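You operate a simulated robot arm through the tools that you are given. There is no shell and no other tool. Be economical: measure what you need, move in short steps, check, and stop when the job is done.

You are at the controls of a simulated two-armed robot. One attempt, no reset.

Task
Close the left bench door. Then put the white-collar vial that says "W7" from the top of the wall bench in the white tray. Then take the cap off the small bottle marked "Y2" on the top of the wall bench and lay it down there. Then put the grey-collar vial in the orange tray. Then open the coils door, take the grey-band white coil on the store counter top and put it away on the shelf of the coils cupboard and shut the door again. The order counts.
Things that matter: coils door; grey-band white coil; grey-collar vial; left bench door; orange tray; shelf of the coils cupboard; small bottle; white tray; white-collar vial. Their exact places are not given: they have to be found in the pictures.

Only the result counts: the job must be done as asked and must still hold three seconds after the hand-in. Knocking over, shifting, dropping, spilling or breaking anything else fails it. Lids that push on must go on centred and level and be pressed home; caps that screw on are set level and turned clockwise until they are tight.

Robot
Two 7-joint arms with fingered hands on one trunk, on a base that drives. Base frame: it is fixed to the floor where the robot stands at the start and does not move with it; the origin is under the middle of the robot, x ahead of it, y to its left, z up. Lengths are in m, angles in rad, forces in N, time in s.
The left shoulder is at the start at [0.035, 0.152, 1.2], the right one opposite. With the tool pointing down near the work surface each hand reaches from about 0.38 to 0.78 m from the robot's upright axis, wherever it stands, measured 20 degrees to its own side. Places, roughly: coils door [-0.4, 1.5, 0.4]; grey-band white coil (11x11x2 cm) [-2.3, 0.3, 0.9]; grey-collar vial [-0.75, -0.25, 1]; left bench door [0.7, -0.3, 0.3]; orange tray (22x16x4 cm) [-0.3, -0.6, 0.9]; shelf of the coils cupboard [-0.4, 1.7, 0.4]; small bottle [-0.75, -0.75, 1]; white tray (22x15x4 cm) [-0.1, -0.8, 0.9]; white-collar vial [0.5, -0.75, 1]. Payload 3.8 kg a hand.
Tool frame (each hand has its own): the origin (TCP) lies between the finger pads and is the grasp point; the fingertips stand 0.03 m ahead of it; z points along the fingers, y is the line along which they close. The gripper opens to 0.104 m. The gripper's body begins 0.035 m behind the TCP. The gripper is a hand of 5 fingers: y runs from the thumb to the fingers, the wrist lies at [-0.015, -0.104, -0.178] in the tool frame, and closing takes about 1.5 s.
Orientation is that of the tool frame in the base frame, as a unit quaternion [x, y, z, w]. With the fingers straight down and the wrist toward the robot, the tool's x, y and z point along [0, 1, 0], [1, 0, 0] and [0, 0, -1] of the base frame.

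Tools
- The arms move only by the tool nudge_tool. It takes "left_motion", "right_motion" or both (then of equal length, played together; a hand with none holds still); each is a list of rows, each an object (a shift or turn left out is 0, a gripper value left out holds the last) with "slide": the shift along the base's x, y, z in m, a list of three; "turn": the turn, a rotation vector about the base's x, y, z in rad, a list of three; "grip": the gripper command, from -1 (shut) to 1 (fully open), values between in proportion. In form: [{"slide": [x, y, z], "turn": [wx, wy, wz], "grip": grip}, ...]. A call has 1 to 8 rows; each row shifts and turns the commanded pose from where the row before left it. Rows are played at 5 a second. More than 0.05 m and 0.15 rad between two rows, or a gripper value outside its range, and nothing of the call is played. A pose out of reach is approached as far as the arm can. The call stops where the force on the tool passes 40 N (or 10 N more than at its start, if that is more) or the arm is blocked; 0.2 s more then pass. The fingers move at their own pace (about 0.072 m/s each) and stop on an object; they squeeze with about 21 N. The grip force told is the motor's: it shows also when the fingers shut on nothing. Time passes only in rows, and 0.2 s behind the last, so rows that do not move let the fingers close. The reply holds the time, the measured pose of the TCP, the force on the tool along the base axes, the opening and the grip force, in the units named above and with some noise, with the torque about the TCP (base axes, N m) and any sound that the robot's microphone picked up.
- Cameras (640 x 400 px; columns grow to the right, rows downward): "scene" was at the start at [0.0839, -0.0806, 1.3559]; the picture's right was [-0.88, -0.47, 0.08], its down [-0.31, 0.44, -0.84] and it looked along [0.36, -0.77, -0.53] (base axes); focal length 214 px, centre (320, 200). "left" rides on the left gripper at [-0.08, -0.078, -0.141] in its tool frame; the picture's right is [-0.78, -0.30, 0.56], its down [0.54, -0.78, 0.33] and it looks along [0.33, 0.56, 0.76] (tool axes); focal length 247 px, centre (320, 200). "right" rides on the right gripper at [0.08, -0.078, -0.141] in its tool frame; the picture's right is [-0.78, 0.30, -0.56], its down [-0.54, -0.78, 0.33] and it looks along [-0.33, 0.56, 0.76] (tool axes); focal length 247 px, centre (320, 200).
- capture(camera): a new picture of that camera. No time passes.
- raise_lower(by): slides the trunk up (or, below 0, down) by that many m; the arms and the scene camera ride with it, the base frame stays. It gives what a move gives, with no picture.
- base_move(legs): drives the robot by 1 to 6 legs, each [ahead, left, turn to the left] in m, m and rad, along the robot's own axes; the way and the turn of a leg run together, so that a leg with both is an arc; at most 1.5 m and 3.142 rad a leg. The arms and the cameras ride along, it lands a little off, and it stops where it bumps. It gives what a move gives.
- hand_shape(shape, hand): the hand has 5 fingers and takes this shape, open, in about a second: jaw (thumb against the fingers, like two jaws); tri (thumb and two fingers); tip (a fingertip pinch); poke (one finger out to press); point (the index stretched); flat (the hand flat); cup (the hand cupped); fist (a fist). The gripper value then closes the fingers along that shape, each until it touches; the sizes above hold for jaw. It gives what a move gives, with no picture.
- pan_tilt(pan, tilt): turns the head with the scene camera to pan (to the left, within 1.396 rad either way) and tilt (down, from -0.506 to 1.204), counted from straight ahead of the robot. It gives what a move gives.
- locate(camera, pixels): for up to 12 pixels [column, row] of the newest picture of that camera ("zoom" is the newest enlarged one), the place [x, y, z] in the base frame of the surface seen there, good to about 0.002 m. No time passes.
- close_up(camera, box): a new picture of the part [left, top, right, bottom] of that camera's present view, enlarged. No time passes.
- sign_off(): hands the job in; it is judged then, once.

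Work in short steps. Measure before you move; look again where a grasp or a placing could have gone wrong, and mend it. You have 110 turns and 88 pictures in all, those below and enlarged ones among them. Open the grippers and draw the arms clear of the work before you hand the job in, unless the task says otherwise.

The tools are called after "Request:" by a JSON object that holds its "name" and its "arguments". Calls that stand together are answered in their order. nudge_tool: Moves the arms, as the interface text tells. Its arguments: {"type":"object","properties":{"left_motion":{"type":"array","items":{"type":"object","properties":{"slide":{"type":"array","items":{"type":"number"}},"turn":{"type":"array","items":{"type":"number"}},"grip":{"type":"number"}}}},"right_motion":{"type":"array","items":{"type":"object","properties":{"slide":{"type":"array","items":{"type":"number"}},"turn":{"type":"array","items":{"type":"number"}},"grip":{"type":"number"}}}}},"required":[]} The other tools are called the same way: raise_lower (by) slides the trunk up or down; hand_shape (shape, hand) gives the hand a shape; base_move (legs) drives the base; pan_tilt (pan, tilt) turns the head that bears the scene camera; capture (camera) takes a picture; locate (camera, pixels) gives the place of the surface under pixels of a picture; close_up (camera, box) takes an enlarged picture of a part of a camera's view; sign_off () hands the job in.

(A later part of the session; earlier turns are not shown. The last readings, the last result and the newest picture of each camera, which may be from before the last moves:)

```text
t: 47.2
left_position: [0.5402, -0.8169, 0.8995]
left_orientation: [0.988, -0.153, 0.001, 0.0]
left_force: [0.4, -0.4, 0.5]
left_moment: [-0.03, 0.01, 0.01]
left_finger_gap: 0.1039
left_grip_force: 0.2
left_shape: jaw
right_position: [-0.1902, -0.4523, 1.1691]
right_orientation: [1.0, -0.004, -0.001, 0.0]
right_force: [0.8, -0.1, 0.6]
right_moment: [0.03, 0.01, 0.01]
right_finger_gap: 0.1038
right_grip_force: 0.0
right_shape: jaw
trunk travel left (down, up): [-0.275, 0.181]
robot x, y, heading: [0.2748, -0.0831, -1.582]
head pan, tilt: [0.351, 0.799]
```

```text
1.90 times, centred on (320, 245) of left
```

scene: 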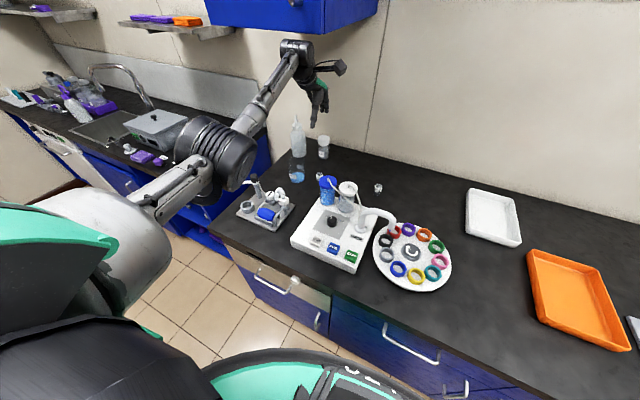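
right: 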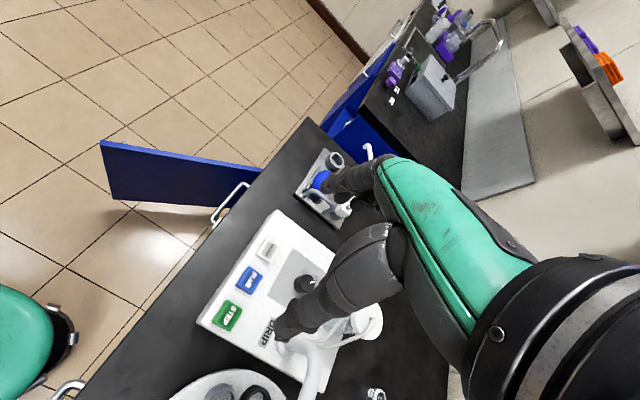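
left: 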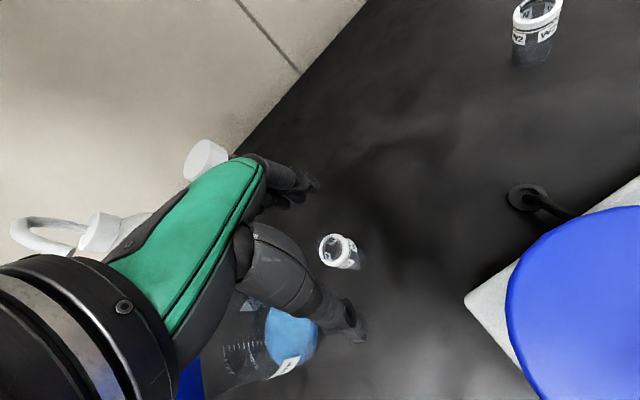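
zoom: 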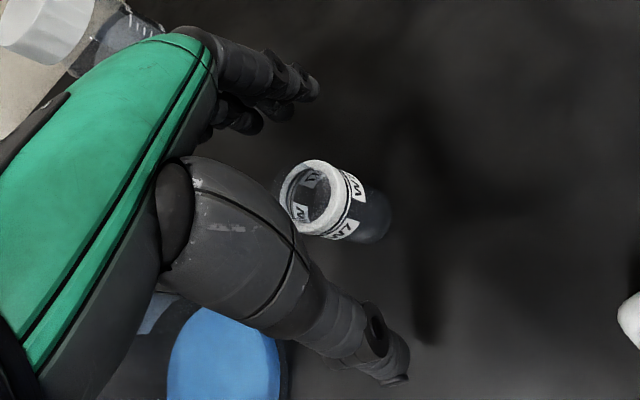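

Aligned: W7 sits between thumb and fingers. I go down 0.012 and close.

Request:
{"name": "nudge_tool", "arguments": {"left_motion": [{"slide": [0, 0, -0.012]}, {"grip": -1}, {}, {}, {}, {}, {}, {}]}}

Request:
{"name": "nudge_tool", "arguments": {"left_motion": [{}, {}, {"slide": [0, 0, 0.04]}, {"slide": [0, 0, 0.04]}]}}

Request:
{"name": "capture", "arguments": {"camera": "left"}}

```text
t: 49.0
left_position: [0.5388, -0.8174, 0.888]
left_orientation: [0.988, -0.154, 0.0, 0.001]
left_force: [0.0, -0.1, 0.8]
left_moment: [-0.01, -0.01, 0.0]
left_finger_gap: 0.0196
left_grip_force: 20.6
left_shape: jaw
right_position: [-0.1901, -0.4526, 1.1692]
right_orientation: [1.0, -0.005, 0.0, 0.0]
right_force: [-0.5, 0.1, -0.1]
right_moment: [0.02, 0.0, -0.04]
right_finger_gap: 0.1037
right_grip_force: 0.1
right_shape: jaw
trunk travel left (down, up): [-0.275, 0.181]
robot x, y, heading: [0.2768, -0.0811, -1.58]
head pan, tilt: [0.351, 0.799]
```

```text
t: 50.0
left_position: [0.5375, -0.8186, 0.9706]
left_orientation: [0.988, -0.153, 0.0, 0.0]
left_force: [0.7, -0.5, -0.6]
left_moment: [0.05, -0.01, 0.0]
left_finger_gap: 0.0195
left_grip_force: 20.9
left_shape: jaw
right_position: [-0.1923, -0.4525, 1.1682]
right_orientation: [1.0, -0.004, 0.0, 0.001]
right_force: [0.6, 0.3, -0.6]
right_moment: [0.02, 0.01, 0.02]
right_finger_gap: 0.1037
right_grip_force: 0.0
right_shape: jaw
trunk travel left (down, up): [-0.275, 0.181]
robot x, y, heading: [0.2803, -0.0882, -1.579]
head pan, tilt: [0.351, 0.799]
```

```text
58 pictures are left
```

left: 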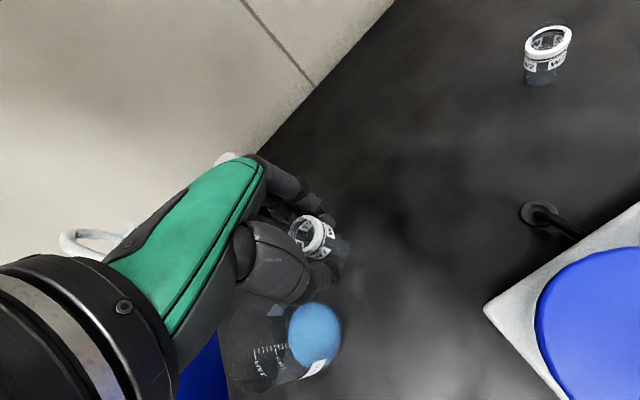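

W7 is held (gap 0.0195, 20.9 N). I raise it with the trunk and drive along the bench toward the white tray.

Request:
{"name": "raise_lower", "arguments": {"by": 0.12}}

Request:
{"name": "base_move", "arguments": {"legs": [[0, -0.64, 0]]}}

Request:
{"name": "pan_tilt", "arguments": {"pan": 0.2, "tilt": 0.7}}

Request:
{"name": "capture", "arguments": {"camera": "scene"}}

```text
t: 51.5
left_position: [0.539, -0.8147, 1.1116]
left_orientation: [0.988, -0.153, 0.002, 0.014]
left_force: [0.1, 1.3, -0.6]
left_moment: [0.0, 0.02, 0.0]
left_finger_gap: 0.0195
left_grip_force: 20.4
left_shape: jaw
right_position: [-0.1909, -0.4535, 1.2891]
right_orientation: [1.0, -0.004, 0.0, -0.001]
right_force: [-0.2, -0.3, 0.6]
right_moment: [0.01, 0.01, 0.0]
right_finger_gap: 0.1037
right_grip_force: 0.0
right_shape: jaw
trunk travel left (down, up): [-0.395, 0.061]
robot x, y, heading: [0.2771, -0.0869, -1.584]
head pan, tilt: [0.351, 0.799]
```

```text
t: 55.2
left_position: [-0.0553, -0.7564, 1.1114]
left_orientation: [0.992, -0.121, 0.002, 0.015]
left_force: [-0.8, 0.2, -0.3]
left_moment: [0.03, -0.06, -0.01]
left_finger_gap: 0.0197
left_grip_force: 21.5
left_shape: jaw
right_position: [-0.8061, -0.4425, 1.2884]
right_orientation: [1.0, 0.028, 0.0, 0.0]
right_force: [-0.3, -0.7, -0.6]
right_moment: [0.0, -0.03, 0.0]
right_finger_gap: 0.1041
right_grip_force: 0.2
right_shape: jaw
trunk travel left (down, up): [-0.395, 0.061]
robot x, y, heading: [-0.3641, -0.0468, -1.514]
head pan, tilt: [0.351, 0.799]
```

```text
t: 55.9
left_position: [-0.0546, -0.7552, 1.1106]
left_orientation: [0.992, -0.122, 0.003, 0.014]
left_force: [-0.1, -0.5, -0.7]
left_moment: [0.01, -0.01, -0.04]
left_finger_gap: 0.0194
left_grip_force: 20.8
left_shape: jaw
right_position: [-0.8075, -0.4418, 1.2878]
right_orientation: [1.0, 0.028, 0.0, 0.0]
right_force: [-0.4, 0.8, 0.2]
right_moment: [-0.02, -0.01, -0.06]
right_finger_gap: 0.1039
right_grip_force: 0.1
right_shape: jaw
trunk travel left (down, up): [-0.395, 0.061]
robot x, y, heading: [-0.36, -0.0443, -1.518]
head pan, tilt: [0.201, 0.7]
```

```text
57 pictures are left
```

scene: 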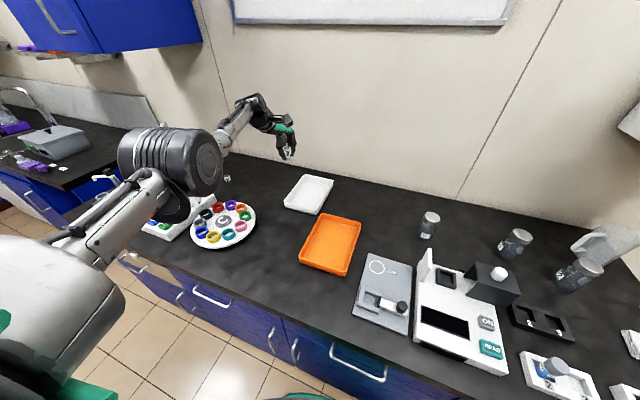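

The base slid along the bench front and turned slightly (heading -1.517). I locate the trays and front edge now.

Request:
{"name": "locate", "arguments": {"camera": "scene", "pixels": [[304, 176], [332, 181], [286, 204], [317, 212], [308, 193], [330, 216], [361, 221], [301, 263], [346, 273], [330, 243], [250, 285], [420, 365]]}}

Request:
{"name": "close_up", "arguments": {"camera": "scene", "box": [340, 190, 640, 390]}}

```text
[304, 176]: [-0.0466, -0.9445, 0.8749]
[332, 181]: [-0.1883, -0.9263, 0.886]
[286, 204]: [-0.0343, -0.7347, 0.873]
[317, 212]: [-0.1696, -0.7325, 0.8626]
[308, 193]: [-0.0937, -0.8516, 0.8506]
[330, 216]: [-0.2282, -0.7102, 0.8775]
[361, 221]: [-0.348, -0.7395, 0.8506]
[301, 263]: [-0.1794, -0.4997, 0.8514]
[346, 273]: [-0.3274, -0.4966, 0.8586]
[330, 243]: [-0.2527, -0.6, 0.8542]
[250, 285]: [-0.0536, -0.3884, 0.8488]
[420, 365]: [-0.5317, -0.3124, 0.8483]
```

```text
2.00 times, centred on (490, 290) of scene
```

zoom: 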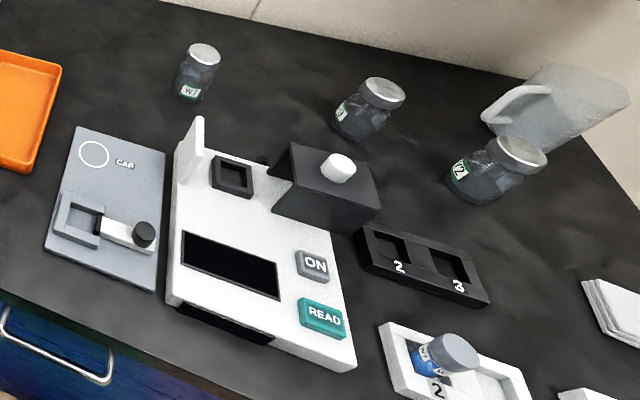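

White tray spans x -0.19…-0.035, y -0.94…-0.733. I bring W7 over (-0.105,-0.79), then lower by the trunk to stay in reach.

Request:
{"name": "nudge_tool", "arguments": {"left_motion": [{"slide": [-0.025, -0.015, 0]}, {"slide": [-0.025, -0.02, 0]}, {}]}}

Request:
{"name": "raise_lower", "arguments": {"by": -0.12}}

Request:
{"name": "nudge_tool", "arguments": {"left_motion": [{"slide": [0, 0, -0.02]}, {"slide": [0, 0, -0.02]}, {}]}}

Request:
{"name": "capture", "arguments": {"camera": "left"}}

```text
t: 56.7
left_position: [-0.1082, -0.7638, 1.112]
left_orientation: [0.992, -0.122, 0.003, 0.015]
left_force: [0.5, 0.2, -0.5]
left_moment: [0.01, 0.0, 0.0]
left_finger_gap: 0.0194
left_grip_force: 21.3
left_shape: jaw
left hand out of reach, approached as far as the arm can: row 1, 2
right_position: [-0.8057, -0.4424, 1.2891]
right_orientation: [1.0, 0.027, -0.001, 0.001]
right_force: [-0.1, 0.0, -0.4]
right_moment: [-0.05, 0.04, -0.01]
right_finger_gap: 0.1041
right_grip_force: 0.1
right_shape: jaw
trunk travel left (down, up): [-0.395, 0.061]
robot x, y, heading: [-0.3631, -0.0454, -1.511]
head pan, tilt: [0.201, 0.7]
```

```text
t: 58.2
left_position: [-0.1098, -0.7656, 0.992]
left_orientation: [0.993, -0.12, 0.004, 0.015]
left_force: [-0.7, 1.1, -0.5]
left_moment: [-0.01, -0.04, 0.02]
left_finger_gap: 0.0195
left_grip_force: 20.9
left_shape: jaw
right_position: [-0.8067, -0.4424, 1.169]
right_orientation: [1.0, 0.028, 0.0, 0.0]
right_force: [-0.1, 0.4, -0.3]
right_moment: [0.03, -0.03, -0.01]
right_finger_gap: 0.1038
right_grip_force: 0.0
right_shape: jaw
trunk travel left (down, up): [-0.275, 0.181]
robot x, y, heading: [-0.3651, -0.0396, -1.517]
head pan, tilt: [0.201, 0.7]
```

```text
t: 59.0
left_position: [-0.1109, -0.7644, 0.9531]
left_orientation: [0.993, -0.12, 0.002, 0.015]
left_force: [0.0, 0.5, -0.4]
left_moment: [-0.01, 0.0, 0.01]
left_finger_gap: 0.0192
left_grip_force: 20.9
left_shape: jaw
right_position: [-0.807, -0.4424, 1.1683]
right_orientation: [1.0, 0.028, -0.001, 0.0]
right_force: [0.2, -0.1, 0.2]
right_moment: [-0.04, 0.01, 0.0]
right_finger_gap: 0.1037
right_grip_force: 0.1
right_shape: jaw
trunk travel left (down, up): [-0.275, 0.181]
robot x, y, heading: [-0.3648, -0.0444, -1.512]
head pan, tilt: [0.201, 0.7]
```

```text
55 pictures are left
```

left: 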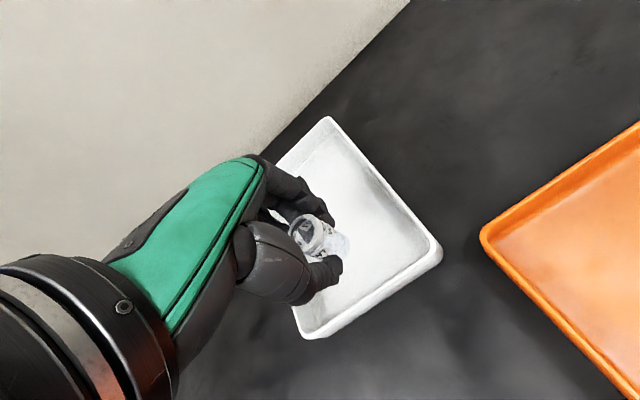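

The vial is over the tray. I move it further in (y -0.80) and lower to just above the floor.

Request:
{"name": "nudge_tool", "arguments": {"left_motion": [{"slide": [0.002, -0.02, -0.005], "turn": [-0.015, 0, 0]}, {"slide": [0.002, -0.02, -0.01], "turn": [-0.015, 0, 0]}, {"slide": [0, 0, -0.02]}, {}]}}

Request:
{"name": "capture", "arguments": {"camera": "left"}}

```text
t: 60.0
left_position: [-0.1127, -0.783, 0.919]
left_orientation: [0.992, -0.121, 0.006, 0.03]
left_force: [0.3, 0.2, -0.7]
left_moment: [-0.02, 0.01, -0.01]
left_finger_gap: 0.0196
left_grip_force: 21.1
left_shape: jaw
left hand out of reach, approached as far as the arm can: row 2
right_position: [-0.807, -0.4428, 1.1689]
right_orientation: [1.0, 0.028, 0.0, 0.0]
right_force: [-0.4, 0.1, -0.5]
right_moment: [-0.01, -0.01, -0.02]
right_finger_gap: 0.1039
right_grip_force: 0.0
right_shape: jaw
trunk travel left (down, up): [-0.275, 0.181]
robot x, y, heading: [-0.3654, -0.0458, -1.511]
head pan, tilt: [0.201, 0.7]
```

```text
54 pictures are left
```

left: 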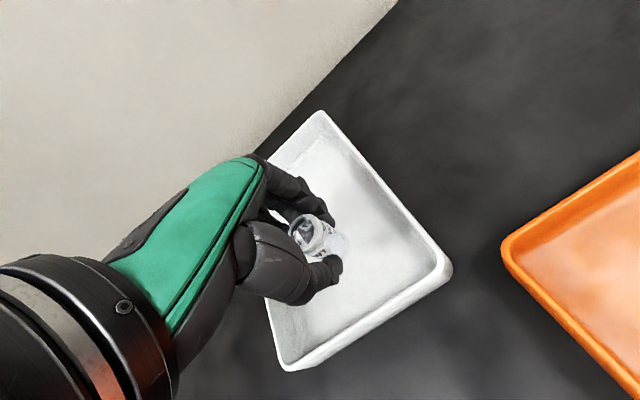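

The tilt went the wrong way; I level the hand (+0.06 about x) and lower to about z 0.895.

Request:
{"name": "nudge_tool", "arguments": {"left_motion": [{"turn": [0.03, 0, 0]}, {"turn": [0.03, -0.01, 0]}, {"slide": [0, 0, -0.015]}, {}]}}

```text
t: 61.0
left_position: [-0.1153, -0.7726, 0.9049]
left_orientation: [0.993, -0.121, 0.006, 0.0]
left_force: [0.9, -0.2, -0.2]
left_moment: [-0.01, 0.03, -0.01]
left_finger_gap: 0.0197
left_grip_force: 21.3
left_shape: jaw
left hand out of reach, approached as far as the arm can: row 1, 2
right_position: [-0.8072, -0.4425, 1.1684]
right_orientation: [1.0, 0.028, 0.0, 0.0]
right_force: [-0.8, 0.2, -0.2]
right_moment: [-0.01, 0.01, -0.05]
right_finger_gap: 0.104
right_grip_force: 0.1
right_shape: jaw
trunk travel left (down, up): [-0.275, 0.181]
robot x, y, heading: [-0.3663, -0.0433, -1.511]
head pan, tilt: [0.201, 0.7]
```

It's at y -0.773, close to the front wall. I lift a little, lower the trunk for reach, and go 0.025 deeper.

Request:
{"name": "nudge_tool", "arguments": {"left_motion": [{"slide": [0, 0, 0.03]}, {"slide": [0, 0, 0.03]}, {}]}}

Request:
{"name": "raise_lower", "arguments": {"by": -0.05}}

Request:
{"name": "nudge_tool", "arguments": {"left_motion": [{"slide": [0.005, -0.015, 0]}, {"slide": [0.005, -0.015, 0]}, {}]}}

```text
t: 61.8
left_position: [-0.1143, -0.7742, 0.9653]
left_orientation: [0.993, -0.121, 0.005, -0.001]
left_force: [-0.1, 0.0, -0.5]
left_moment: [0.02, 0.0, 0.02]
left_finger_gap: 0.0193
left_grip_force: 21.0
left_shape: jaw
right_position: [-0.8075, -0.443, 1.1688]
right_orientation: [1.0, 0.028, -0.001, 0.001]
right_force: [-0.1, 0.0, 0.2]
right_moment: [-0.04, 0.01, -0.03]
right_finger_gap: 0.1037
right_grip_force: 0.1
right_shape: jaw
trunk travel left (down, up): [-0.275, 0.181]
robot x, y, heading: [-0.3628, -0.0439, -1.509]
head pan, tilt: [0.201, 0.7]
```

```text
t: 62.7
left_position: [-0.1157, -0.7742, 0.9148]
left_orientation: [0.993, -0.121, 0.006, 0.0]
left_force: [-0.1, -0.1, -0.5]
left_moment: [-0.02, 0.0, 0.0]
left_finger_gap: 0.0194
left_grip_force: 20.7
left_shape: jaw
right_position: [-0.8076, -0.4417, 1.118]
right_orientation: [1.0, 0.027, 0.0, -0.001]
right_force: [-0.1, 0.1, 0.1]
right_moment: [-0.01, 0.01, 0.0]
right_finger_gap: 0.1038
right_grip_force: 0.1
right_shape: jaw
trunk travel left (down, up): [-0.225, 0.231]
robot x, y, heading: [-0.3637, -0.0453, -1.513]
head pan, tilt: [0.201, 0.7]
```

```text
t: 63.5
left_position: [-0.107, -0.7962, 0.9163]
left_orientation: [0.993, -0.121, 0.005, -0.001]
left_force: [0.5, -0.2, -0.1]
left_moment: [0.0, 0.01, -0.01]
left_finger_gap: 0.0197
left_grip_force: 20.9
left_shape: jaw
left hand out of reach, approached as far as the arm can: row 2
right_position: [-0.8062, -0.4425, 1.1183]
right_orientation: [1.0, 0.028, -0.001, 0.0]
right_force: [0.4, 0.2, 0.5]
right_moment: [0.01, 0.01, -0.02]
right_finger_gap: 0.1038
right_grip_force: 0.1
right_shape: jaw
trunk travel left (down, up): [-0.225, 0.231]
robot x, y, heading: [-0.3633, -0.0416, -1.514]
head pan, tilt: [0.201, 0.7]
```

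Good: y -0.796. Now I lower to contact and then release part way, so the thumb doesn't meet the wall.

Request:
{"name": "nudge_tool", "arguments": {"left_motion": [{"slide": [0, 0, -0.012]}, {"slide": [0, 0, -0.008]}, {"slide": [0, 0, -0.004]}, {}]}}

Request:
{"name": "capture", "arguments": {"camera": "left"}}

```text
t: 64.5
left_position: [-0.1074, -0.7945, 0.8926]
left_orientation: [0.993, -0.12, 0.007, -0.001]
left_force: [-0.2, -0.3, 0.6]
left_moment: [-0.01, 0.0, 0.01]
left_finger_gap: 0.0195
left_grip_force: 21.2
left_shape: jaw
right_position: [-0.8073, -0.4424, 1.119]
right_orientation: [1.0, 0.028, 0.0, 0.0]
right_force: [0.5, -0.6, -0.4]
right_moment: [0.01, -0.01, 0.04]
right_finger_gap: 0.1037
right_grip_force: 0.0
right_shape: jaw
trunk travel left (down, up): [-0.225, 0.231]
robot x, y, heading: [-0.3613, -0.0453, -1.513]
head pan, tilt: [0.201, 0.7]
```

```text
53 pictures are left
```

left: 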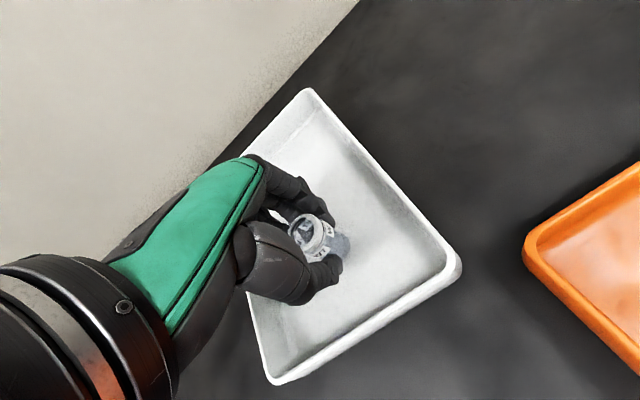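

Plenty of room around. I lower a hair, open to about 6 cm, then lift.

Request:
{"name": "nudge_tool", "arguments": {"left_motion": [{"slide": [0, 0, -0.002]}, {"grip": -0.4}, {"grip": 0.1}, {}, {}, {"slide": [0, 0, 0.03]}, {"slide": [0, 0, 0.04]}, {"slide": [0, 0, 0.04]}]}}

Request:
{"name": "capture", "arguments": {"camera": "left"}}

```text
t: 66.3
left_position: [-0.1057, -0.7968, 0.9969]
left_orientation: [0.993, -0.121, 0.006, -0.001]
left_force: [-0.1, 1.5, -0.5]
left_moment: [-0.02, 0.02, 0.0]
left_finger_gap: 0.0568
left_grip_force: 0.0
left_shape: jaw
right_position: [-0.8064, -0.4415, 1.1189]
right_orientation: [1.0, 0.028, -0.001, -0.001]
right_force: [0.8, 0.2, 0.1]
right_moment: [-0.01, 0.02, -0.04]
right_finger_gap: 0.1041
right_grip_force: 0.0
right_shape: jaw
trunk travel left (down, up): [-0.225, 0.231]
robot x, y, heading: [-0.358, -0.0445, -1.514]
head pan, tilt: [0.201, 0.7]
```

```text
52 pictures are left
```

left: 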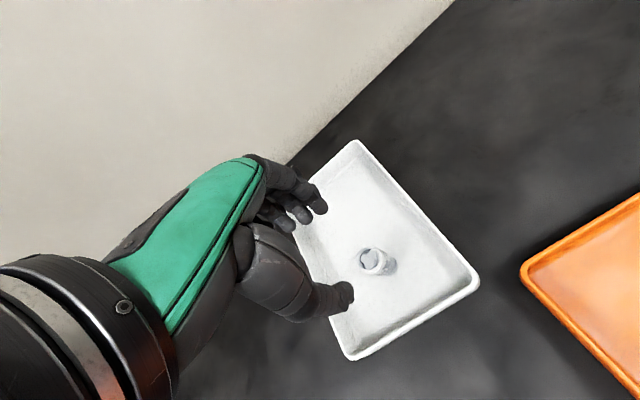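

W7 stands upright in the white tray. I lift the left arm, and enlarge the three small bottles to find "Y2".

Request:
{"name": "nudge_tool", "arguments": {"left_motion": [{"slide": [0, 0.02, 0.045]}, {"slide": [0, 0.03, 0.04]}, {"slide": [0, 0.04, 0.03]}, {"slide": [0, 0.045, 0.02]}, {"slide": [0, 0.045, 0.02]}]}}

Request:
{"name": "raise_lower", "arguments": {"by": 0.13}}

Request:
{"name": "base_move", "arguments": {"legs": [[-0.03, 0, 0], [0, -0.12, 0.05]]}}

Request:
{"name": "pan_tilt", "arguments": {"pan": -0.3, "tilt": 0.7}}

Request:
{"name": "capture", "arguments": {"camera": "scene"}}

```text
t: 67.5
left_position: [-0.0864, -0.7495, 1.1936]
left_orientation: [0.993, -0.12, 0.006, -0.002]
left_force: [0.0, 0.4, 0.5]
left_moment: [-0.03, 0.0, 0.0]
left_finger_gap: 0.057
left_grip_force: 0.1
left_shape: jaw
left hand out of reach, approached as far as the arm can: row 1, 2, 3, 4, 5
right_position: [-0.8056, -0.442, 1.1194]
right_orientation: [1.0, 0.028, -0.001, 0.0]
right_force: [0.2, 0.0, 0.0]
right_moment: [-0.04, 0.02, -0.04]
right_finger_gap: 0.1037
right_grip_force: 0.0
right_shape: jaw
trunk travel left (down, up): [-0.225, 0.231]
robot x, y, heading: [-0.3682, -0.0452, -1.514]
head pan, tilt: [0.201, 0.7]
```

```text
t: 69.1
left_position: [-0.0893, -0.7136, 1.3942]
left_orientation: [0.992, -0.12, 0.014, 0.047]
left_force: [-0.1, -0.1, -0.9]
left_moment: [-0.02, 0.01, -0.02]
left_finger_gap: 0.0567
left_grip_force: 0.0
left_shape: jaw
right_position: [-0.8061, -0.443, 1.2488]
right_orientation: [1.0, 0.028, 0.0, 0.0]
right_force: [0.4, 0.0, 1.0]
right_moment: [0.04, 0.03, 0.01]
right_finger_gap: 0.104
right_grip_force: 0.2
right_shape: jaw
trunk travel left (down, up): [-0.355, 0.101]
robot x, y, heading: [-0.3673, -0.0453, -1.519]
head pan, tilt: [0.201, 0.7]
```

```text
t: 70.7
left_position: [-0.1757, -0.6782, 1.3936]
left_orientation: [0.994, -0.096, 0.014, 0.047]
left_force: [0.3, 0.0, -0.6]
left_moment: [-0.03, 0.03, -0.03]
left_finger_gap: 0.0569
left_grip_force: 0.1
left_shape: jaw
right_position: [-0.9044, -0.4432, 1.25]
right_orientation: [0.999, 0.052, -0.002, 0.0]
right_force: [0.4, 0.4, 0.5]
right_moment: [0.0, 0.02, 0.01]
right_finger_gap: 0.1038
right_grip_force: 0.0
right_shape: jaw
trunk travel left (down, up): [-0.355, 0.101]
robot x, y, heading: [-0.4865, -0.0227, -1.465]
head pan, tilt: [0.201, 0.7]
```

```text
t: 71.7
left_position: [-0.1794, -0.6795, 1.3943]
left_orientation: [0.994, -0.095, 0.016, 0.048]
left_force: [0.4, 0.0, -0.1]
left_moment: [-0.01, 0.0, 0.03]
left_finger_gap: 0.0568
left_grip_force: 0.1
left_shape: jaw
right_position: [-0.9096, -0.4434, 1.2488]
right_orientation: [0.999, 0.053, 0.0, 0.0]
right_force: [-0.7, -0.3, -0.1]
right_moment: [-0.02, -0.02, 0.0]
right_finger_gap: 0.1039
right_grip_force: 0.1
right_shape: jaw
trunk travel left (down, up): [-0.355, 0.101]
robot x, y, heading: [-0.4834, -0.0221, -1.466]
head pan, tilt: [-0.3, 0.7]
```

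```text
51 pictures are left
```

scene: 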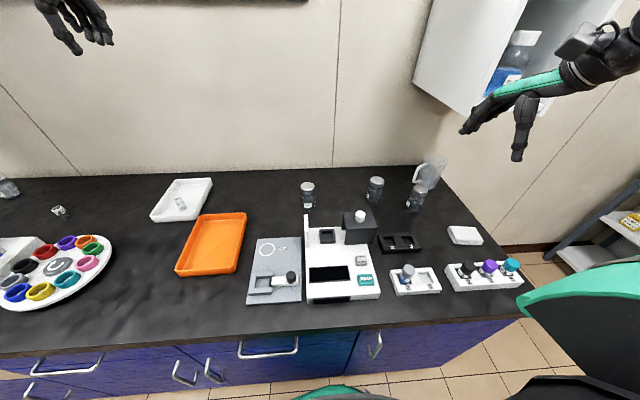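

The bottles stand at (308,195), (375,190), (415,200). I enlarge them, the white tray, and the vial racks.

Request:
{"name": "close_up", "arguments": {"camera": "scene", "box": [290, 165, 450, 265]}}

Request:
{"name": "locate", "arguments": {"camera": "zoom", "pixels": [[72, 70], [342, 50], [346, 110], [500, 80], [495, 140], [75, 140], [300, 230], [345, 62], [502, 92]]}}

Request:
{"name": "close_up", "arguments": {"camera": "scene", "box": [370, 220, 530, 320]}}

Request:
{"name": "locate", "arguments": {"camera": "zoom", "pixels": [[152, 198], [150, 215], [165, 250], [100, 230], [250, 230], [90, 280], [260, 285], [380, 210], [480, 190]]}}

Request:
{"name": "close_up", "arguments": {"camera": "scene", "box": [145, 170, 225, 230]}}

```text
4.00 times, centred on (370, 215) of scene
```

zoom: 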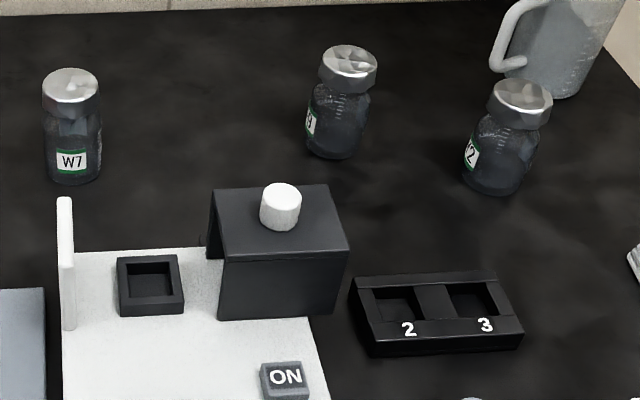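

```text
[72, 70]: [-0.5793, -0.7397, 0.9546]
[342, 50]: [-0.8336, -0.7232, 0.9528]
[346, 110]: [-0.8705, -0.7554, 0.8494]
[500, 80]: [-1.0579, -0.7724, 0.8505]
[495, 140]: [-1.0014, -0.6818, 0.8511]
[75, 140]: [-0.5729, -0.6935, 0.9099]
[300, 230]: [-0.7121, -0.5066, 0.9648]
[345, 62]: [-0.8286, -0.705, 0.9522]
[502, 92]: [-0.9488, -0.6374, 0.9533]
```

```text
4.00 times, centred on (450, 270) of scene
```

zoom: 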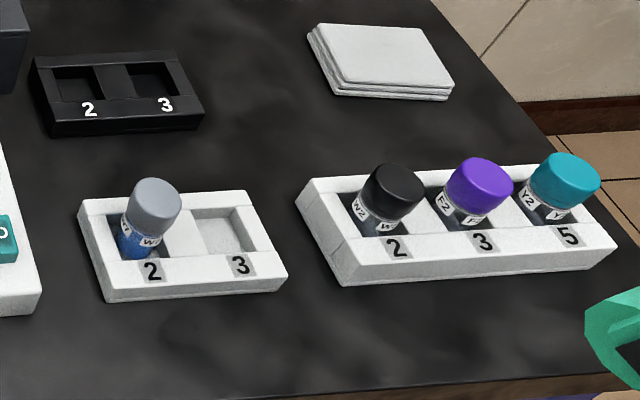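

```text
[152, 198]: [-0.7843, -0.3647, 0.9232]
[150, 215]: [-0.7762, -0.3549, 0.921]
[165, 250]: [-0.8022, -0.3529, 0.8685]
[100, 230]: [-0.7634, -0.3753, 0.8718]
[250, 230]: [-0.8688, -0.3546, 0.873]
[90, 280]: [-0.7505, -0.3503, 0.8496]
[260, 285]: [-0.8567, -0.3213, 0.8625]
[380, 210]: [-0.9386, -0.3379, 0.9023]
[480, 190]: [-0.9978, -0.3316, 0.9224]
```

```text
6.67 times, centred on (185, 200) of scene
```

zoom: 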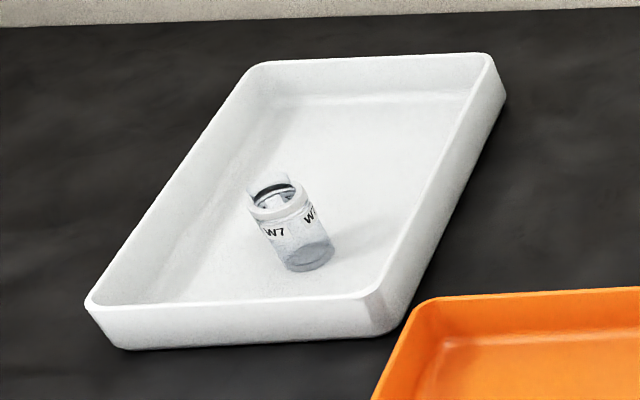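

W7 is upright. The middle bottle's label is turned away; I enlarge the middle and right labels further.

Request:
{"name": "close_up", "arguments": {"camera": "scene", "box": [360, 175, 390, 207]}}

Request:
{"name": "close_up", "arguments": {"camera": "scene", "box": [398, 180, 432, 215]}}

```text
12.50 times, centred on (375, 191) of scene
```

zoom: 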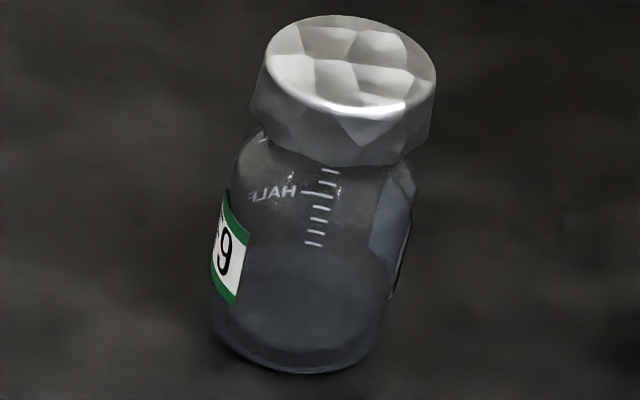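

```text
11.43 times, centred on (415, 198) of scene
```

zoom: 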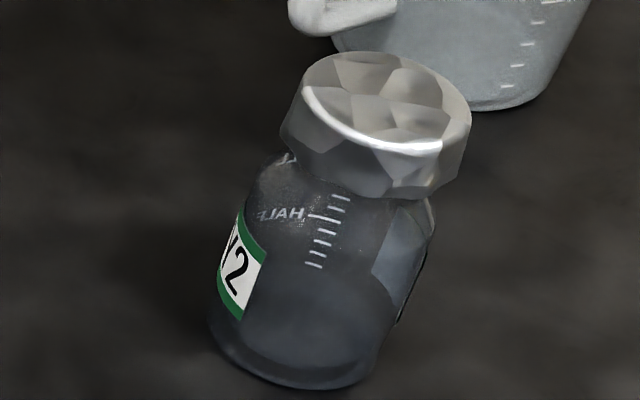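

The middle reads "?9" and the right one "?2". To read the letters I bring the right hand (its camera looks toward -x) to the left and take a picture.

Request:
{"name": "nudge_tool", "arguments": {"right_motion": [{"slide": [0.05, 0, 0]}, {"slide": [0.05, 0, 0]}, {"slide": [0.05, 0, 0]}, {"slide": [0.05, 0, -0.01]}, {"slide": [0.05, 0, 0]}, {"slide": [0.03, 0, 0]}]}}

Request:
{"name": "capture", "arguments": {"camera": "right"}}

```text
refused: row 4 steps farther than a row can; nothing moved
```

```text
45 pictures are left
```

right: 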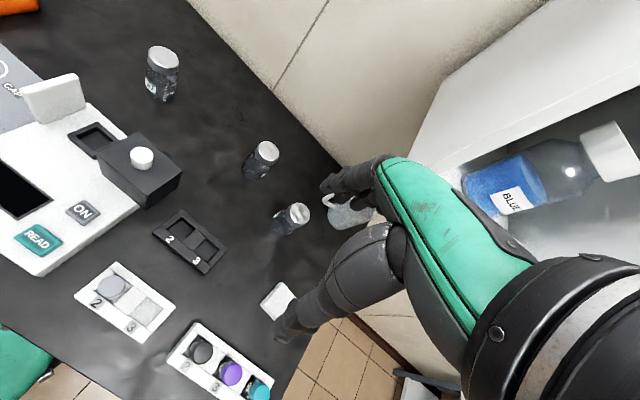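

The step was too long; I redo with shorter rows and take an enlarged picture.

Request:
{"name": "nudge_tool", "arguments": {"right_motion": [{"slide": [0.045, 0, 0]}, {"slide": [0.045, 0, 0]}, {"slide": [0.045, 0, 0]}, {"slide": [0.045, 0, 0]}, {"slide": [0.045, 0, 0]}, {"slide": [0.045, 0, 0]}]}}

Request:
{"name": "capture", "arguments": {"camera": "right"}}

```text
t: 73.1
left_position: [-0.1759, -0.6799, 1.3924]
left_orientation: [0.994, -0.096, 0.014, 0.048]
left_force: [0.6, 0.4, -0.4]
left_moment: [0.02, 0.02, -0.02]
left_finger_gap: 0.0566
left_grip_force: 0.0
left_shape: jaw
right_position: [-0.6366, -0.4434, 1.2495]
right_orientation: [0.999, 0.052, -0.002, 0.0]
right_force: [-0.6, -0.8, -0.1]
right_moment: [0.03, 0.01, -0.02]
right_finger_gap: 0.1039
right_grip_force: 0.2
right_shape: jaw
trunk travel left (down, up): [-0.355, 0.101]
robot x, y, heading: [-0.4836, -0.0211, -1.46]
head pan, tilt: [-0.3, 0.7]
```

```text
44 pictures are left
```

right: 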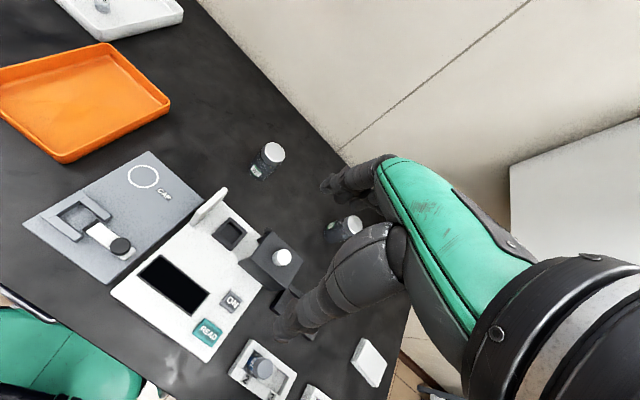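

The rightmost bottle hides behind the fingers here, but it is the only one ending in "2". I drive to put it in the right hand's best reach, and read it again from close.

Request:
{"name": "base_move", "arguments": {"legs": [[-0.08, -0.293, 0]]}}

Request:
{"name": "pan_tilt", "arguments": {"pan": -0.2, "tilt": 0.85}}

Request:
{"name": "capture", "arguments": {"camera": "scene"}}

```text
t: 75.2
left_position: [-0.4781, -0.6311, 1.3917]
left_orientation: [0.994, -0.095, 0.016, 0.047]
left_force: [0.5, -0.1, 0.5]
left_moment: [-0.01, 0.04, 0.0]
left_finger_gap: 0.0569
left_grip_force: 0.0
left_shape: jaw
right_position: [-0.9387, -0.3972, 1.2503]
right_orientation: [0.999, 0.054, -0.001, 0.0]
right_force: [0.9, -0.4, -1.1]
right_moment: [-0.01, 0.01, 0.02]
right_finger_gap: 0.1039
right_grip_force: 0.0
right_shape: jaw
trunk travel left (down, up): [-0.355, 0.101]
robot x, y, heading: [-0.7884, 0.0237, -1.464]
head pan, tilt: [-0.3, 0.7]
```

```text
t: 75.8
left_position: [-0.481, -0.6317, 1.3927]
left_orientation: [0.994, -0.095, 0.015, 0.046]
left_force: [0.4, 0.1, -0.2]
left_moment: [0.0, -0.01, -0.02]
left_finger_gap: 0.0568
left_grip_force: 0.1
left_shape: jaw
right_position: [-0.9419, -0.3969, 1.2495]
right_orientation: [0.999, 0.054, 0.0, 0.0]
right_force: [0.4, -0.4, -1.2]
right_moment: [0.02, -0.01, 0.0]
right_finger_gap: 0.1039
right_grip_force: 0.0
right_shape: jaw
trunk travel left (down, up): [-0.355, 0.101]
robot x, y, heading: [-0.7877, 0.0249, -1.463]
head pan, tilt: [-0.201, 0.85]
```

```text
43 pictures are left
```

scene: 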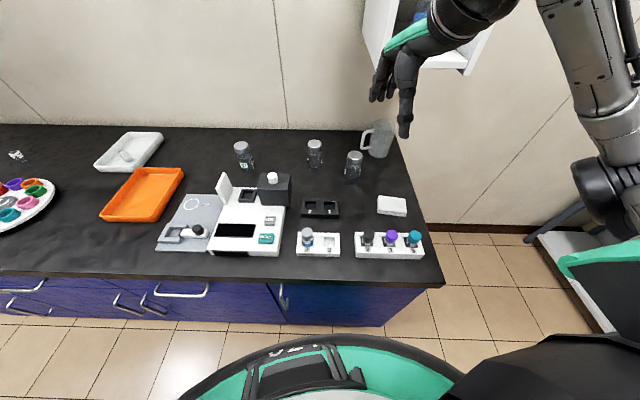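

I enlarge the two right bottles and locate the caps.

Request:
{"name": "close_up", "arguments": {"camera": "scene", "box": [295, 130, 375, 190]}}

Request:
{"name": "locate", "arguments": {"camera": "zoom", "pixels": [[145, 75], [175, 90], [445, 175], [465, 168], [485, 172], [465, 185], [465, 205], [462, 290], [205, 90], [465, 158]]}}

```text
6.67 times, centred on (335, 160) of scene
```

zoom: 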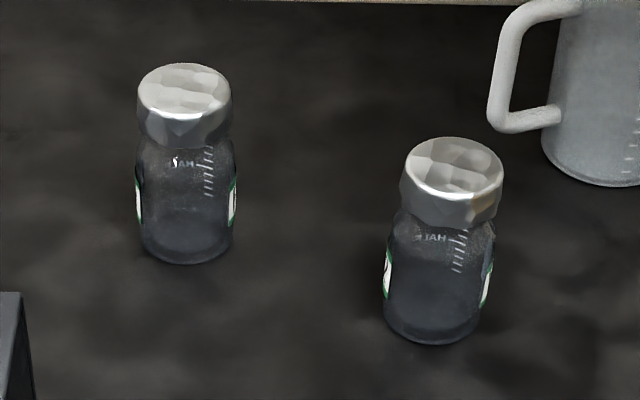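

```text
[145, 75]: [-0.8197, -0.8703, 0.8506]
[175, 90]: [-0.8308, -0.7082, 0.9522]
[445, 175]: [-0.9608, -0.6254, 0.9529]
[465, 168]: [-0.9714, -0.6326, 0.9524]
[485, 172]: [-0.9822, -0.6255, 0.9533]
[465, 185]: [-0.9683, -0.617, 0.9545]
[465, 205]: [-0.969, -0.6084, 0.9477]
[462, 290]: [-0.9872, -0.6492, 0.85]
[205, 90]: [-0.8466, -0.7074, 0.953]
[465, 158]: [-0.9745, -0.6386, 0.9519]
```

Cap centre is about (-0.966,-0.634), top z 0.953. I lower the trunk for reach and bring the open right hand above the cap.

Request:
{"name": "raise_lower", "arguments": {"by": -0.1}}

Request:
{"name": "nudge_tool", "arguments": {"right_motion": [{"slide": [-0.01, -0.045, 0]}, {"slide": [-0.01, -0.045, 0]}, {"slide": [0, -0.05, 0]}, {"slide": [0, -0.05, 0]}, {"slide": [0, -0.045, -0.01]}, {"slide": [0, 0, -0.04]}, {}]}}

Request:
{"name": "capture", "arguments": {"camera": "right"}}

```text
t: 77.2
left_position: [-0.4771, -0.6577, 1.2467]
left_orientation: [0.995, -0.096, 0.008, 0.014]
left_force: [-0.9, 0.8, 0.3]
left_moment: [0.0, 0.01, 0.0]
left_finger_gap: 0.0569
left_grip_force: 0.1
left_shape: jaw
right_position: [-0.9409, -0.3971, 1.1495]
right_orientation: [0.999, 0.055, -0.001, 0.0]
right_force: [-0.2, -0.2, 0.1]
right_moment: [0.04, 0.01, 0.04]
right_finger_gap: 0.104
right_grip_force: 0.1
right_shape: jaw
trunk travel left (down, up): [-0.255, 0.201]
robot x, y, heading: [-0.7873, 0.0235, -1.466]
head pan, tilt: [-0.201, 0.85]
```

```text
t: 78.2
left_position: [-0.4777, -0.657, 1.2459]
left_orientation: [0.995, -0.096, 0.008, 0.013]
left_force: [-0.4, 0.1, -0.5]
left_moment: [0.04, 0.0, 0.04]
left_finger_gap: 0.0568
left_grip_force: 0.1
left_shape: jaw
right_position: [-0.9592, -0.5605, 1.1394]
right_orientation: [0.998, 0.057, -0.005, -0.017]
right_force: [1.2, 6.5, -5.4]
right_moment: [-0.42, -0.11, -0.17]
right_finger_gap: 0.1038
right_grip_force: 0.1
right_shape: jaw
trunk travel left (down, up): [-0.255, 0.201]
robot x, y, heading: [-0.7887, 0.0256, -1.461]
head pan, tilt: [-0.201, 0.85]
stopped in row 4 (right hand): the force on the tool passed its limit (the readings are from after the stop); the commanded pose is now the measured one
```

```text
41 pictures are left
```

right: 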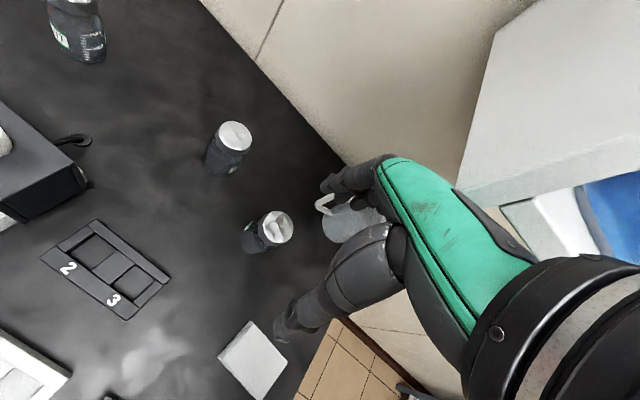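

The hand's upper part touched the wall cabinet. I back off and measure the cabinet's lower edge.

Request:
{"name": "nudge_tool", "arguments": {"right_motion": [{"slide": [0, 0.045, -0.01]}, {"slide": [0, 0.045, -0.01]}, {}]}}

Request:
{"name": "capture", "arguments": {"camera": "right"}}

Request:
{"name": "locate", "arguments": {"camera": "right", "pixels": [[475, 190], [520, 180], [500, 100], [530, 10], [600, 160], [620, 100], [480, 150]]}}

Request:
{"name": "pan_tilt", "arguments": {"pan": -0.3, "tilt": 0.4}}

Request:
{"name": "capture", "arguments": {"camera": "scene"}}

```text
t: 79.0
left_position: [-0.4781, -0.6587, 1.2449]
left_orientation: [0.995, -0.096, 0.008, 0.012]
left_force: [-0.1, -0.2, -1.2]
left_moment: [-0.02, 0.01, 0.01]
left_finger_gap: 0.0569
left_grip_force: 0.0
left_shape: jaw
right_position: [-0.9601, -0.4737, 1.1204]
right_orientation: [0.998, 0.056, -0.004, -0.016]
right_force: [-0.3, -1.5, -0.1]
right_moment: [-0.01, -0.01, 0.03]
right_finger_gap: 0.104
right_grip_force: 0.1
right_shape: jaw
trunk travel left (down, up): [-0.255, 0.201]
robot x, y, heading: [-0.7907, 0.0225, -1.469]
head pan, tilt: [-0.201, 0.85]
```

```text
40 pictures are left
```

right: 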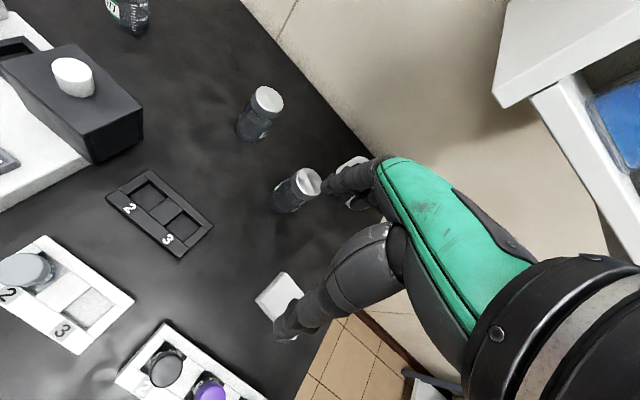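

```text
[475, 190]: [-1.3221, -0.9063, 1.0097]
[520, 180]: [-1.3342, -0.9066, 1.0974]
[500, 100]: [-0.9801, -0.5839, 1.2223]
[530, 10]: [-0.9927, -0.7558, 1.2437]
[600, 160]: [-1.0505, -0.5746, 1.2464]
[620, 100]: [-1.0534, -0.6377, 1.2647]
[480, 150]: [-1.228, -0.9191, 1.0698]
```

```text
t: 79.8
left_position: [-0.4782, -0.6561, 1.2461]
left_orientation: [0.995, -0.096, 0.009, 0.014]
left_force: [0.8, -0.4, 0.4]
left_moment: [0.0, -0.03, 0.02]
left_finger_gap: 0.0567
left_grip_force: 0.0
left_shape: jaw
right_position: [-0.961, -0.4732, 1.1222]
right_orientation: [0.998, 0.056, -0.002, -0.016]
right_force: [0.0, -0.4, 0.4]
right_moment: [-0.01, 0.04, 0.02]
right_finger_gap: 0.104
right_grip_force: 0.1
right_shape: jaw
trunk travel left (down, up): [-0.255, 0.201]
robot x, y, heading: [-0.7849, 0.0247, -1.462]
head pan, tilt: [-0.3, 0.4]
```

```text
39 pictures are left
```

scene: 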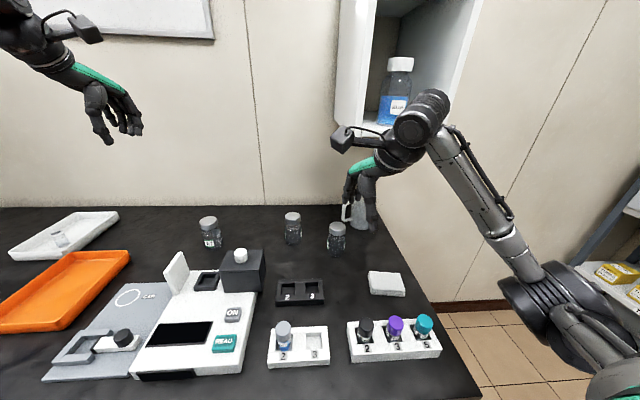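

The cabinet occupies x < -0.96, y < -0.58 above z 1.22. I yaw the right hand about -0.9 rad so its wrist stays left of the cabinet, then move over the cap.

Request:
{"name": "nudge_tool", "arguments": {"right_motion": [{"turn": [0, 0, -0.145]}, {"turn": [0, 0, -0.145]}, {"turn": [0, 0, -0.145]}, {"turn": [0, 0, -0.145]}, {"turn": [0, 0, -0.145]}, {"turn": [0, 0, -0.145]}, {"turn": [0, 0, -0.13]}, {}]}}

Request:
{"name": "nudge_tool", "arguments": {"right_motion": [{"slide": [0, -0.04, -0.025]}, {"slide": [0, -0.04, -0.025]}, {"slide": [-0.003, -0.04, -0.025]}, {"slide": [-0.003, -0.03, 0]}, {}]}}

Request:
{"name": "capture", "arguments": {"camera": "right"}}

Request:
{"name": "capture", "arguments": {"camera": "scene"}}

```text
t: 81.7
left_position: [-0.4786, -0.6573, 1.2452]
left_orientation: [0.995, -0.096, 0.01, 0.013]
left_force: [0.2, 0.2, 0.0]
left_moment: [-0.01, 0.01, 0.0]
left_finger_gap: 0.0566
left_grip_force: 0.0
left_shape: jaw
right_position: [-0.9605, -0.4717, 1.1209]
right_orientation: [0.902, -0.431, 0.004, -0.014]
right_force: [0.1, -0.3, -0.2]
right_moment: [0.02, 0.04, 0.01]
right_finger_gap: 0.1043
right_grip_force: 0.0
right_shape: jaw
trunk travel left (down, up): [-0.255, 0.201]
robot x, y, heading: [-0.7875, 0.0215, -1.468]
head pan, tilt: [-0.3, 0.4]
```

```text
t: 82.8
left_position: [-0.4787, -0.6575, 1.246]
left_orientation: [0.995, -0.095, 0.009, 0.014]
left_force: [-0.4, 0.0, 0.6]
left_moment: [-0.02, 0.01, 0.02]
left_finger_gap: 0.0571
left_grip_force: 0.1
left_shape: jaw
right_position: [-0.9665, -0.6226, 1.0455]
right_orientation: [0.903, -0.43, 0.004, -0.016]
right_force: [0.8, -0.1, -0.1]
right_moment: [-0.01, -0.03, -0.01]
right_finger_gap: 0.1041
right_grip_force: 0.0
right_shape: jaw
trunk travel left (down, up): [-0.255, 0.201]
robot x, y, heading: [-0.7898, 0.0238, -1.46]
head pan, tilt: [-0.3, 0.4]
```

```text
38 pictures are left
```

right: 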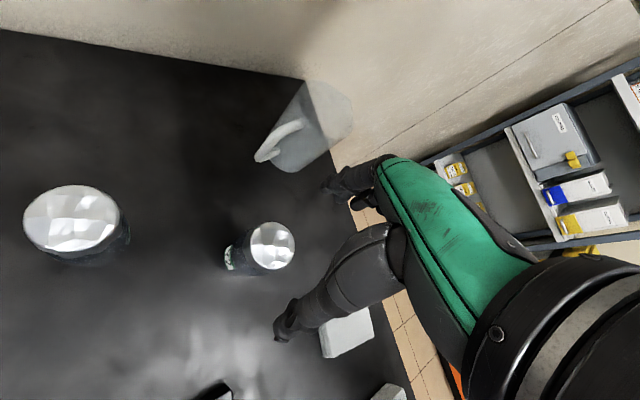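

```text
37 pictures are left
```

scene: 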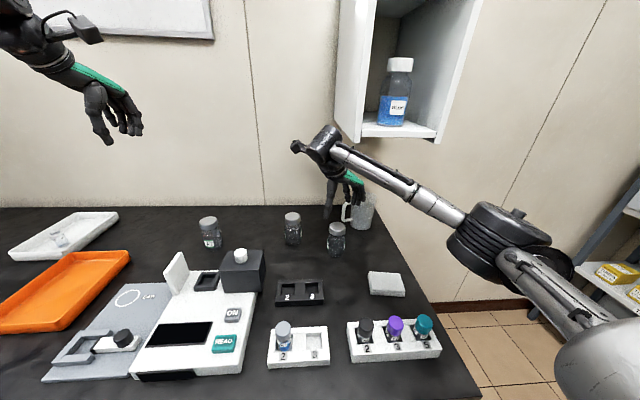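

Good clear approach. In the right picture the bottle cap is at (272,247) with a label at (230,258); I enlarge it to read and measure.

Request:
{"name": "close_up", "arguments": {"camera": "right", "box": [215, 210, 305, 280]}}

Request:
{"name": "locate", "arguments": {"camera": "right", "pixels": [[252, 247], [293, 247], [272, 226], [272, 267], [272, 247], [60, 220], [270, 155]]}}

```text
5.71 times, centred on (260, 245) of right
```

zoom: 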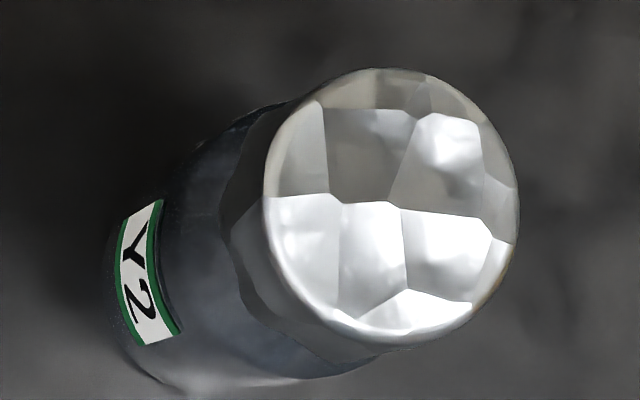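

```text
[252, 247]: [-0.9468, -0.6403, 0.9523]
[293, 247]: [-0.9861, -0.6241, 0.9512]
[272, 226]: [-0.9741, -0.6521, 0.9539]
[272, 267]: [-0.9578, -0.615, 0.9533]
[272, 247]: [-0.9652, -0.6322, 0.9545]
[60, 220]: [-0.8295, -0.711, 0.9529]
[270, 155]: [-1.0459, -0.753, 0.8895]
```

It reads "Y2". Cap centre (-0.966,-0.633), diameter about 0.043. I level the hand, descend around it and close.

Request:
{"name": "nudge_tool", "arguments": {"right_motion": [{"slide": [0, -0.0105, -0.02], "turn": [-0.025, 0.02, 0]}, {"slide": [0, 0, -0.03]}, {"slide": [0, 0, -0.025]}, {"slide": [0, 0, -0.0225]}, {}]}}

Request:
{"name": "capture", "arguments": {"camera": "right"}}

```text
t: 84.0
left_position: [-0.4782, -0.6569, 1.2461]
left_orientation: [0.995, -0.095, 0.009, 0.013]
left_force: [-0.5, 0.6, -0.2]
left_moment: [0.03, -0.01, 0.02]
left_finger_gap: 0.0572
left_grip_force: 0.0
left_shape: jaw
right_position: [-0.9641, -0.6317, 0.9476]
right_orientation: [0.903, -0.43, 0.0, 0.0]
right_force: [-0.3, -1.4, 0.3]
right_moment: [0.01, 0.0, -0.02]
right_finger_gap: 0.1039
right_grip_force: 0.1
right_shape: jaw
trunk travel left (down, up): [-0.255, 0.201]
robot x, y, heading: [-0.7884, 0.024, -1.462]
head pan, tilt: [-0.3, 0.4]
```

```text
35 pictures are left
```

right: 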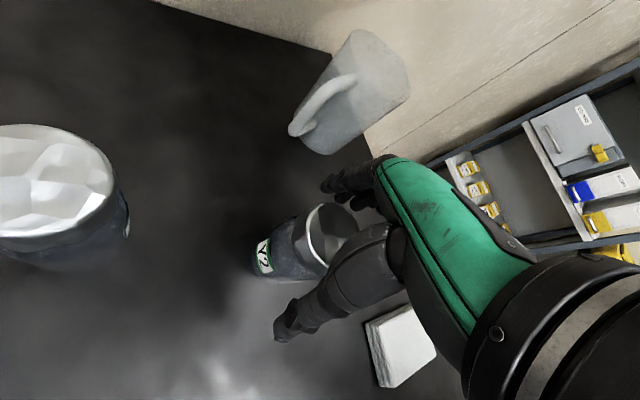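

The cap sits between thumb and fingers. I close, then twist counter-clockwise about half a radian as a test.

Request:
{"name": "nudge_tool", "arguments": {"right_motion": [{"grip": -1}, {}, {}, {}, {}, {}, {}, {}]}}

Request:
{"name": "nudge_tool", "arguments": {"right_motion": [{"turn": [0, 0, 0.1]}, {"turn": [0, 0, 0.1]}, {"turn": [0, 0, 0.1]}, {"turn": [0, 0, 0.1]}, {"turn": [0, 0, 0.1]}]}}

Request:
{"name": "capture", "arguments": {"camera": "right"}}

```text
t: 85.8
left_position: [-0.478, -0.6571, 1.246]
left_orientation: [0.995, -0.095, 0.009, 0.013]
left_force: [-0.7, -1.1, 1.0]
left_moment: [0.0, -0.03, 0.0]
left_finger_gap: 0.0567
left_grip_force: 0.1
left_shape: jaw
right_position: [-0.9648, -0.6321, 0.9479]
right_orientation: [0.903, -0.43, 0.0, 0.0]
right_force: [-0.2, -0.4, 3.4]
right_moment: [-0.06, 0.09, -0.02]
right_finger_gap: 0.0384
right_grip_force: 21.1
right_shape: jaw
trunk travel left (down, up): [-0.255, 0.201]
robot x, y, heading: [-0.7885, 0.0253, -1.466]
head pan, tilt: [-0.3, 0.4]
heard: snap
```

```text
t: 87.0
left_position: [-0.4785, -0.657, 1.2455]
left_orientation: [0.995, -0.095, 0.009, 0.014]
left_force: [-0.2, 0.4, 0.5]
left_moment: [0.05, -0.01, -0.02]
left_finger_gap: 0.057
left_grip_force: 0.1
left_shape: jaw
right_position: [-0.9663, -0.6317, 0.9488]
right_orientation: [0.981, -0.192, 0.0, -0.001]
right_force: [-1.3, 0.1, 2.7]
right_moment: [-0.1, 0.14, -0.03]
right_finger_gap: 0.0382
right_grip_force: 21.0
right_shape: jaw
trunk travel left (down, up): [-0.255, 0.201]
robot x, y, heading: [-0.7875, 0.0249, -1.467]
head pan, tilt: [-0.3, 0.4]
```

```text
34 pictures are left
```

right: 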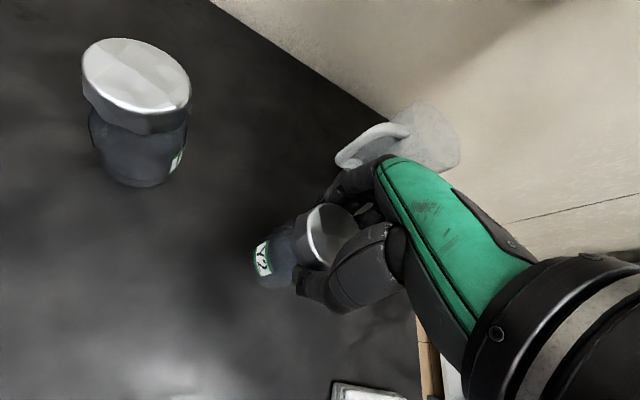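

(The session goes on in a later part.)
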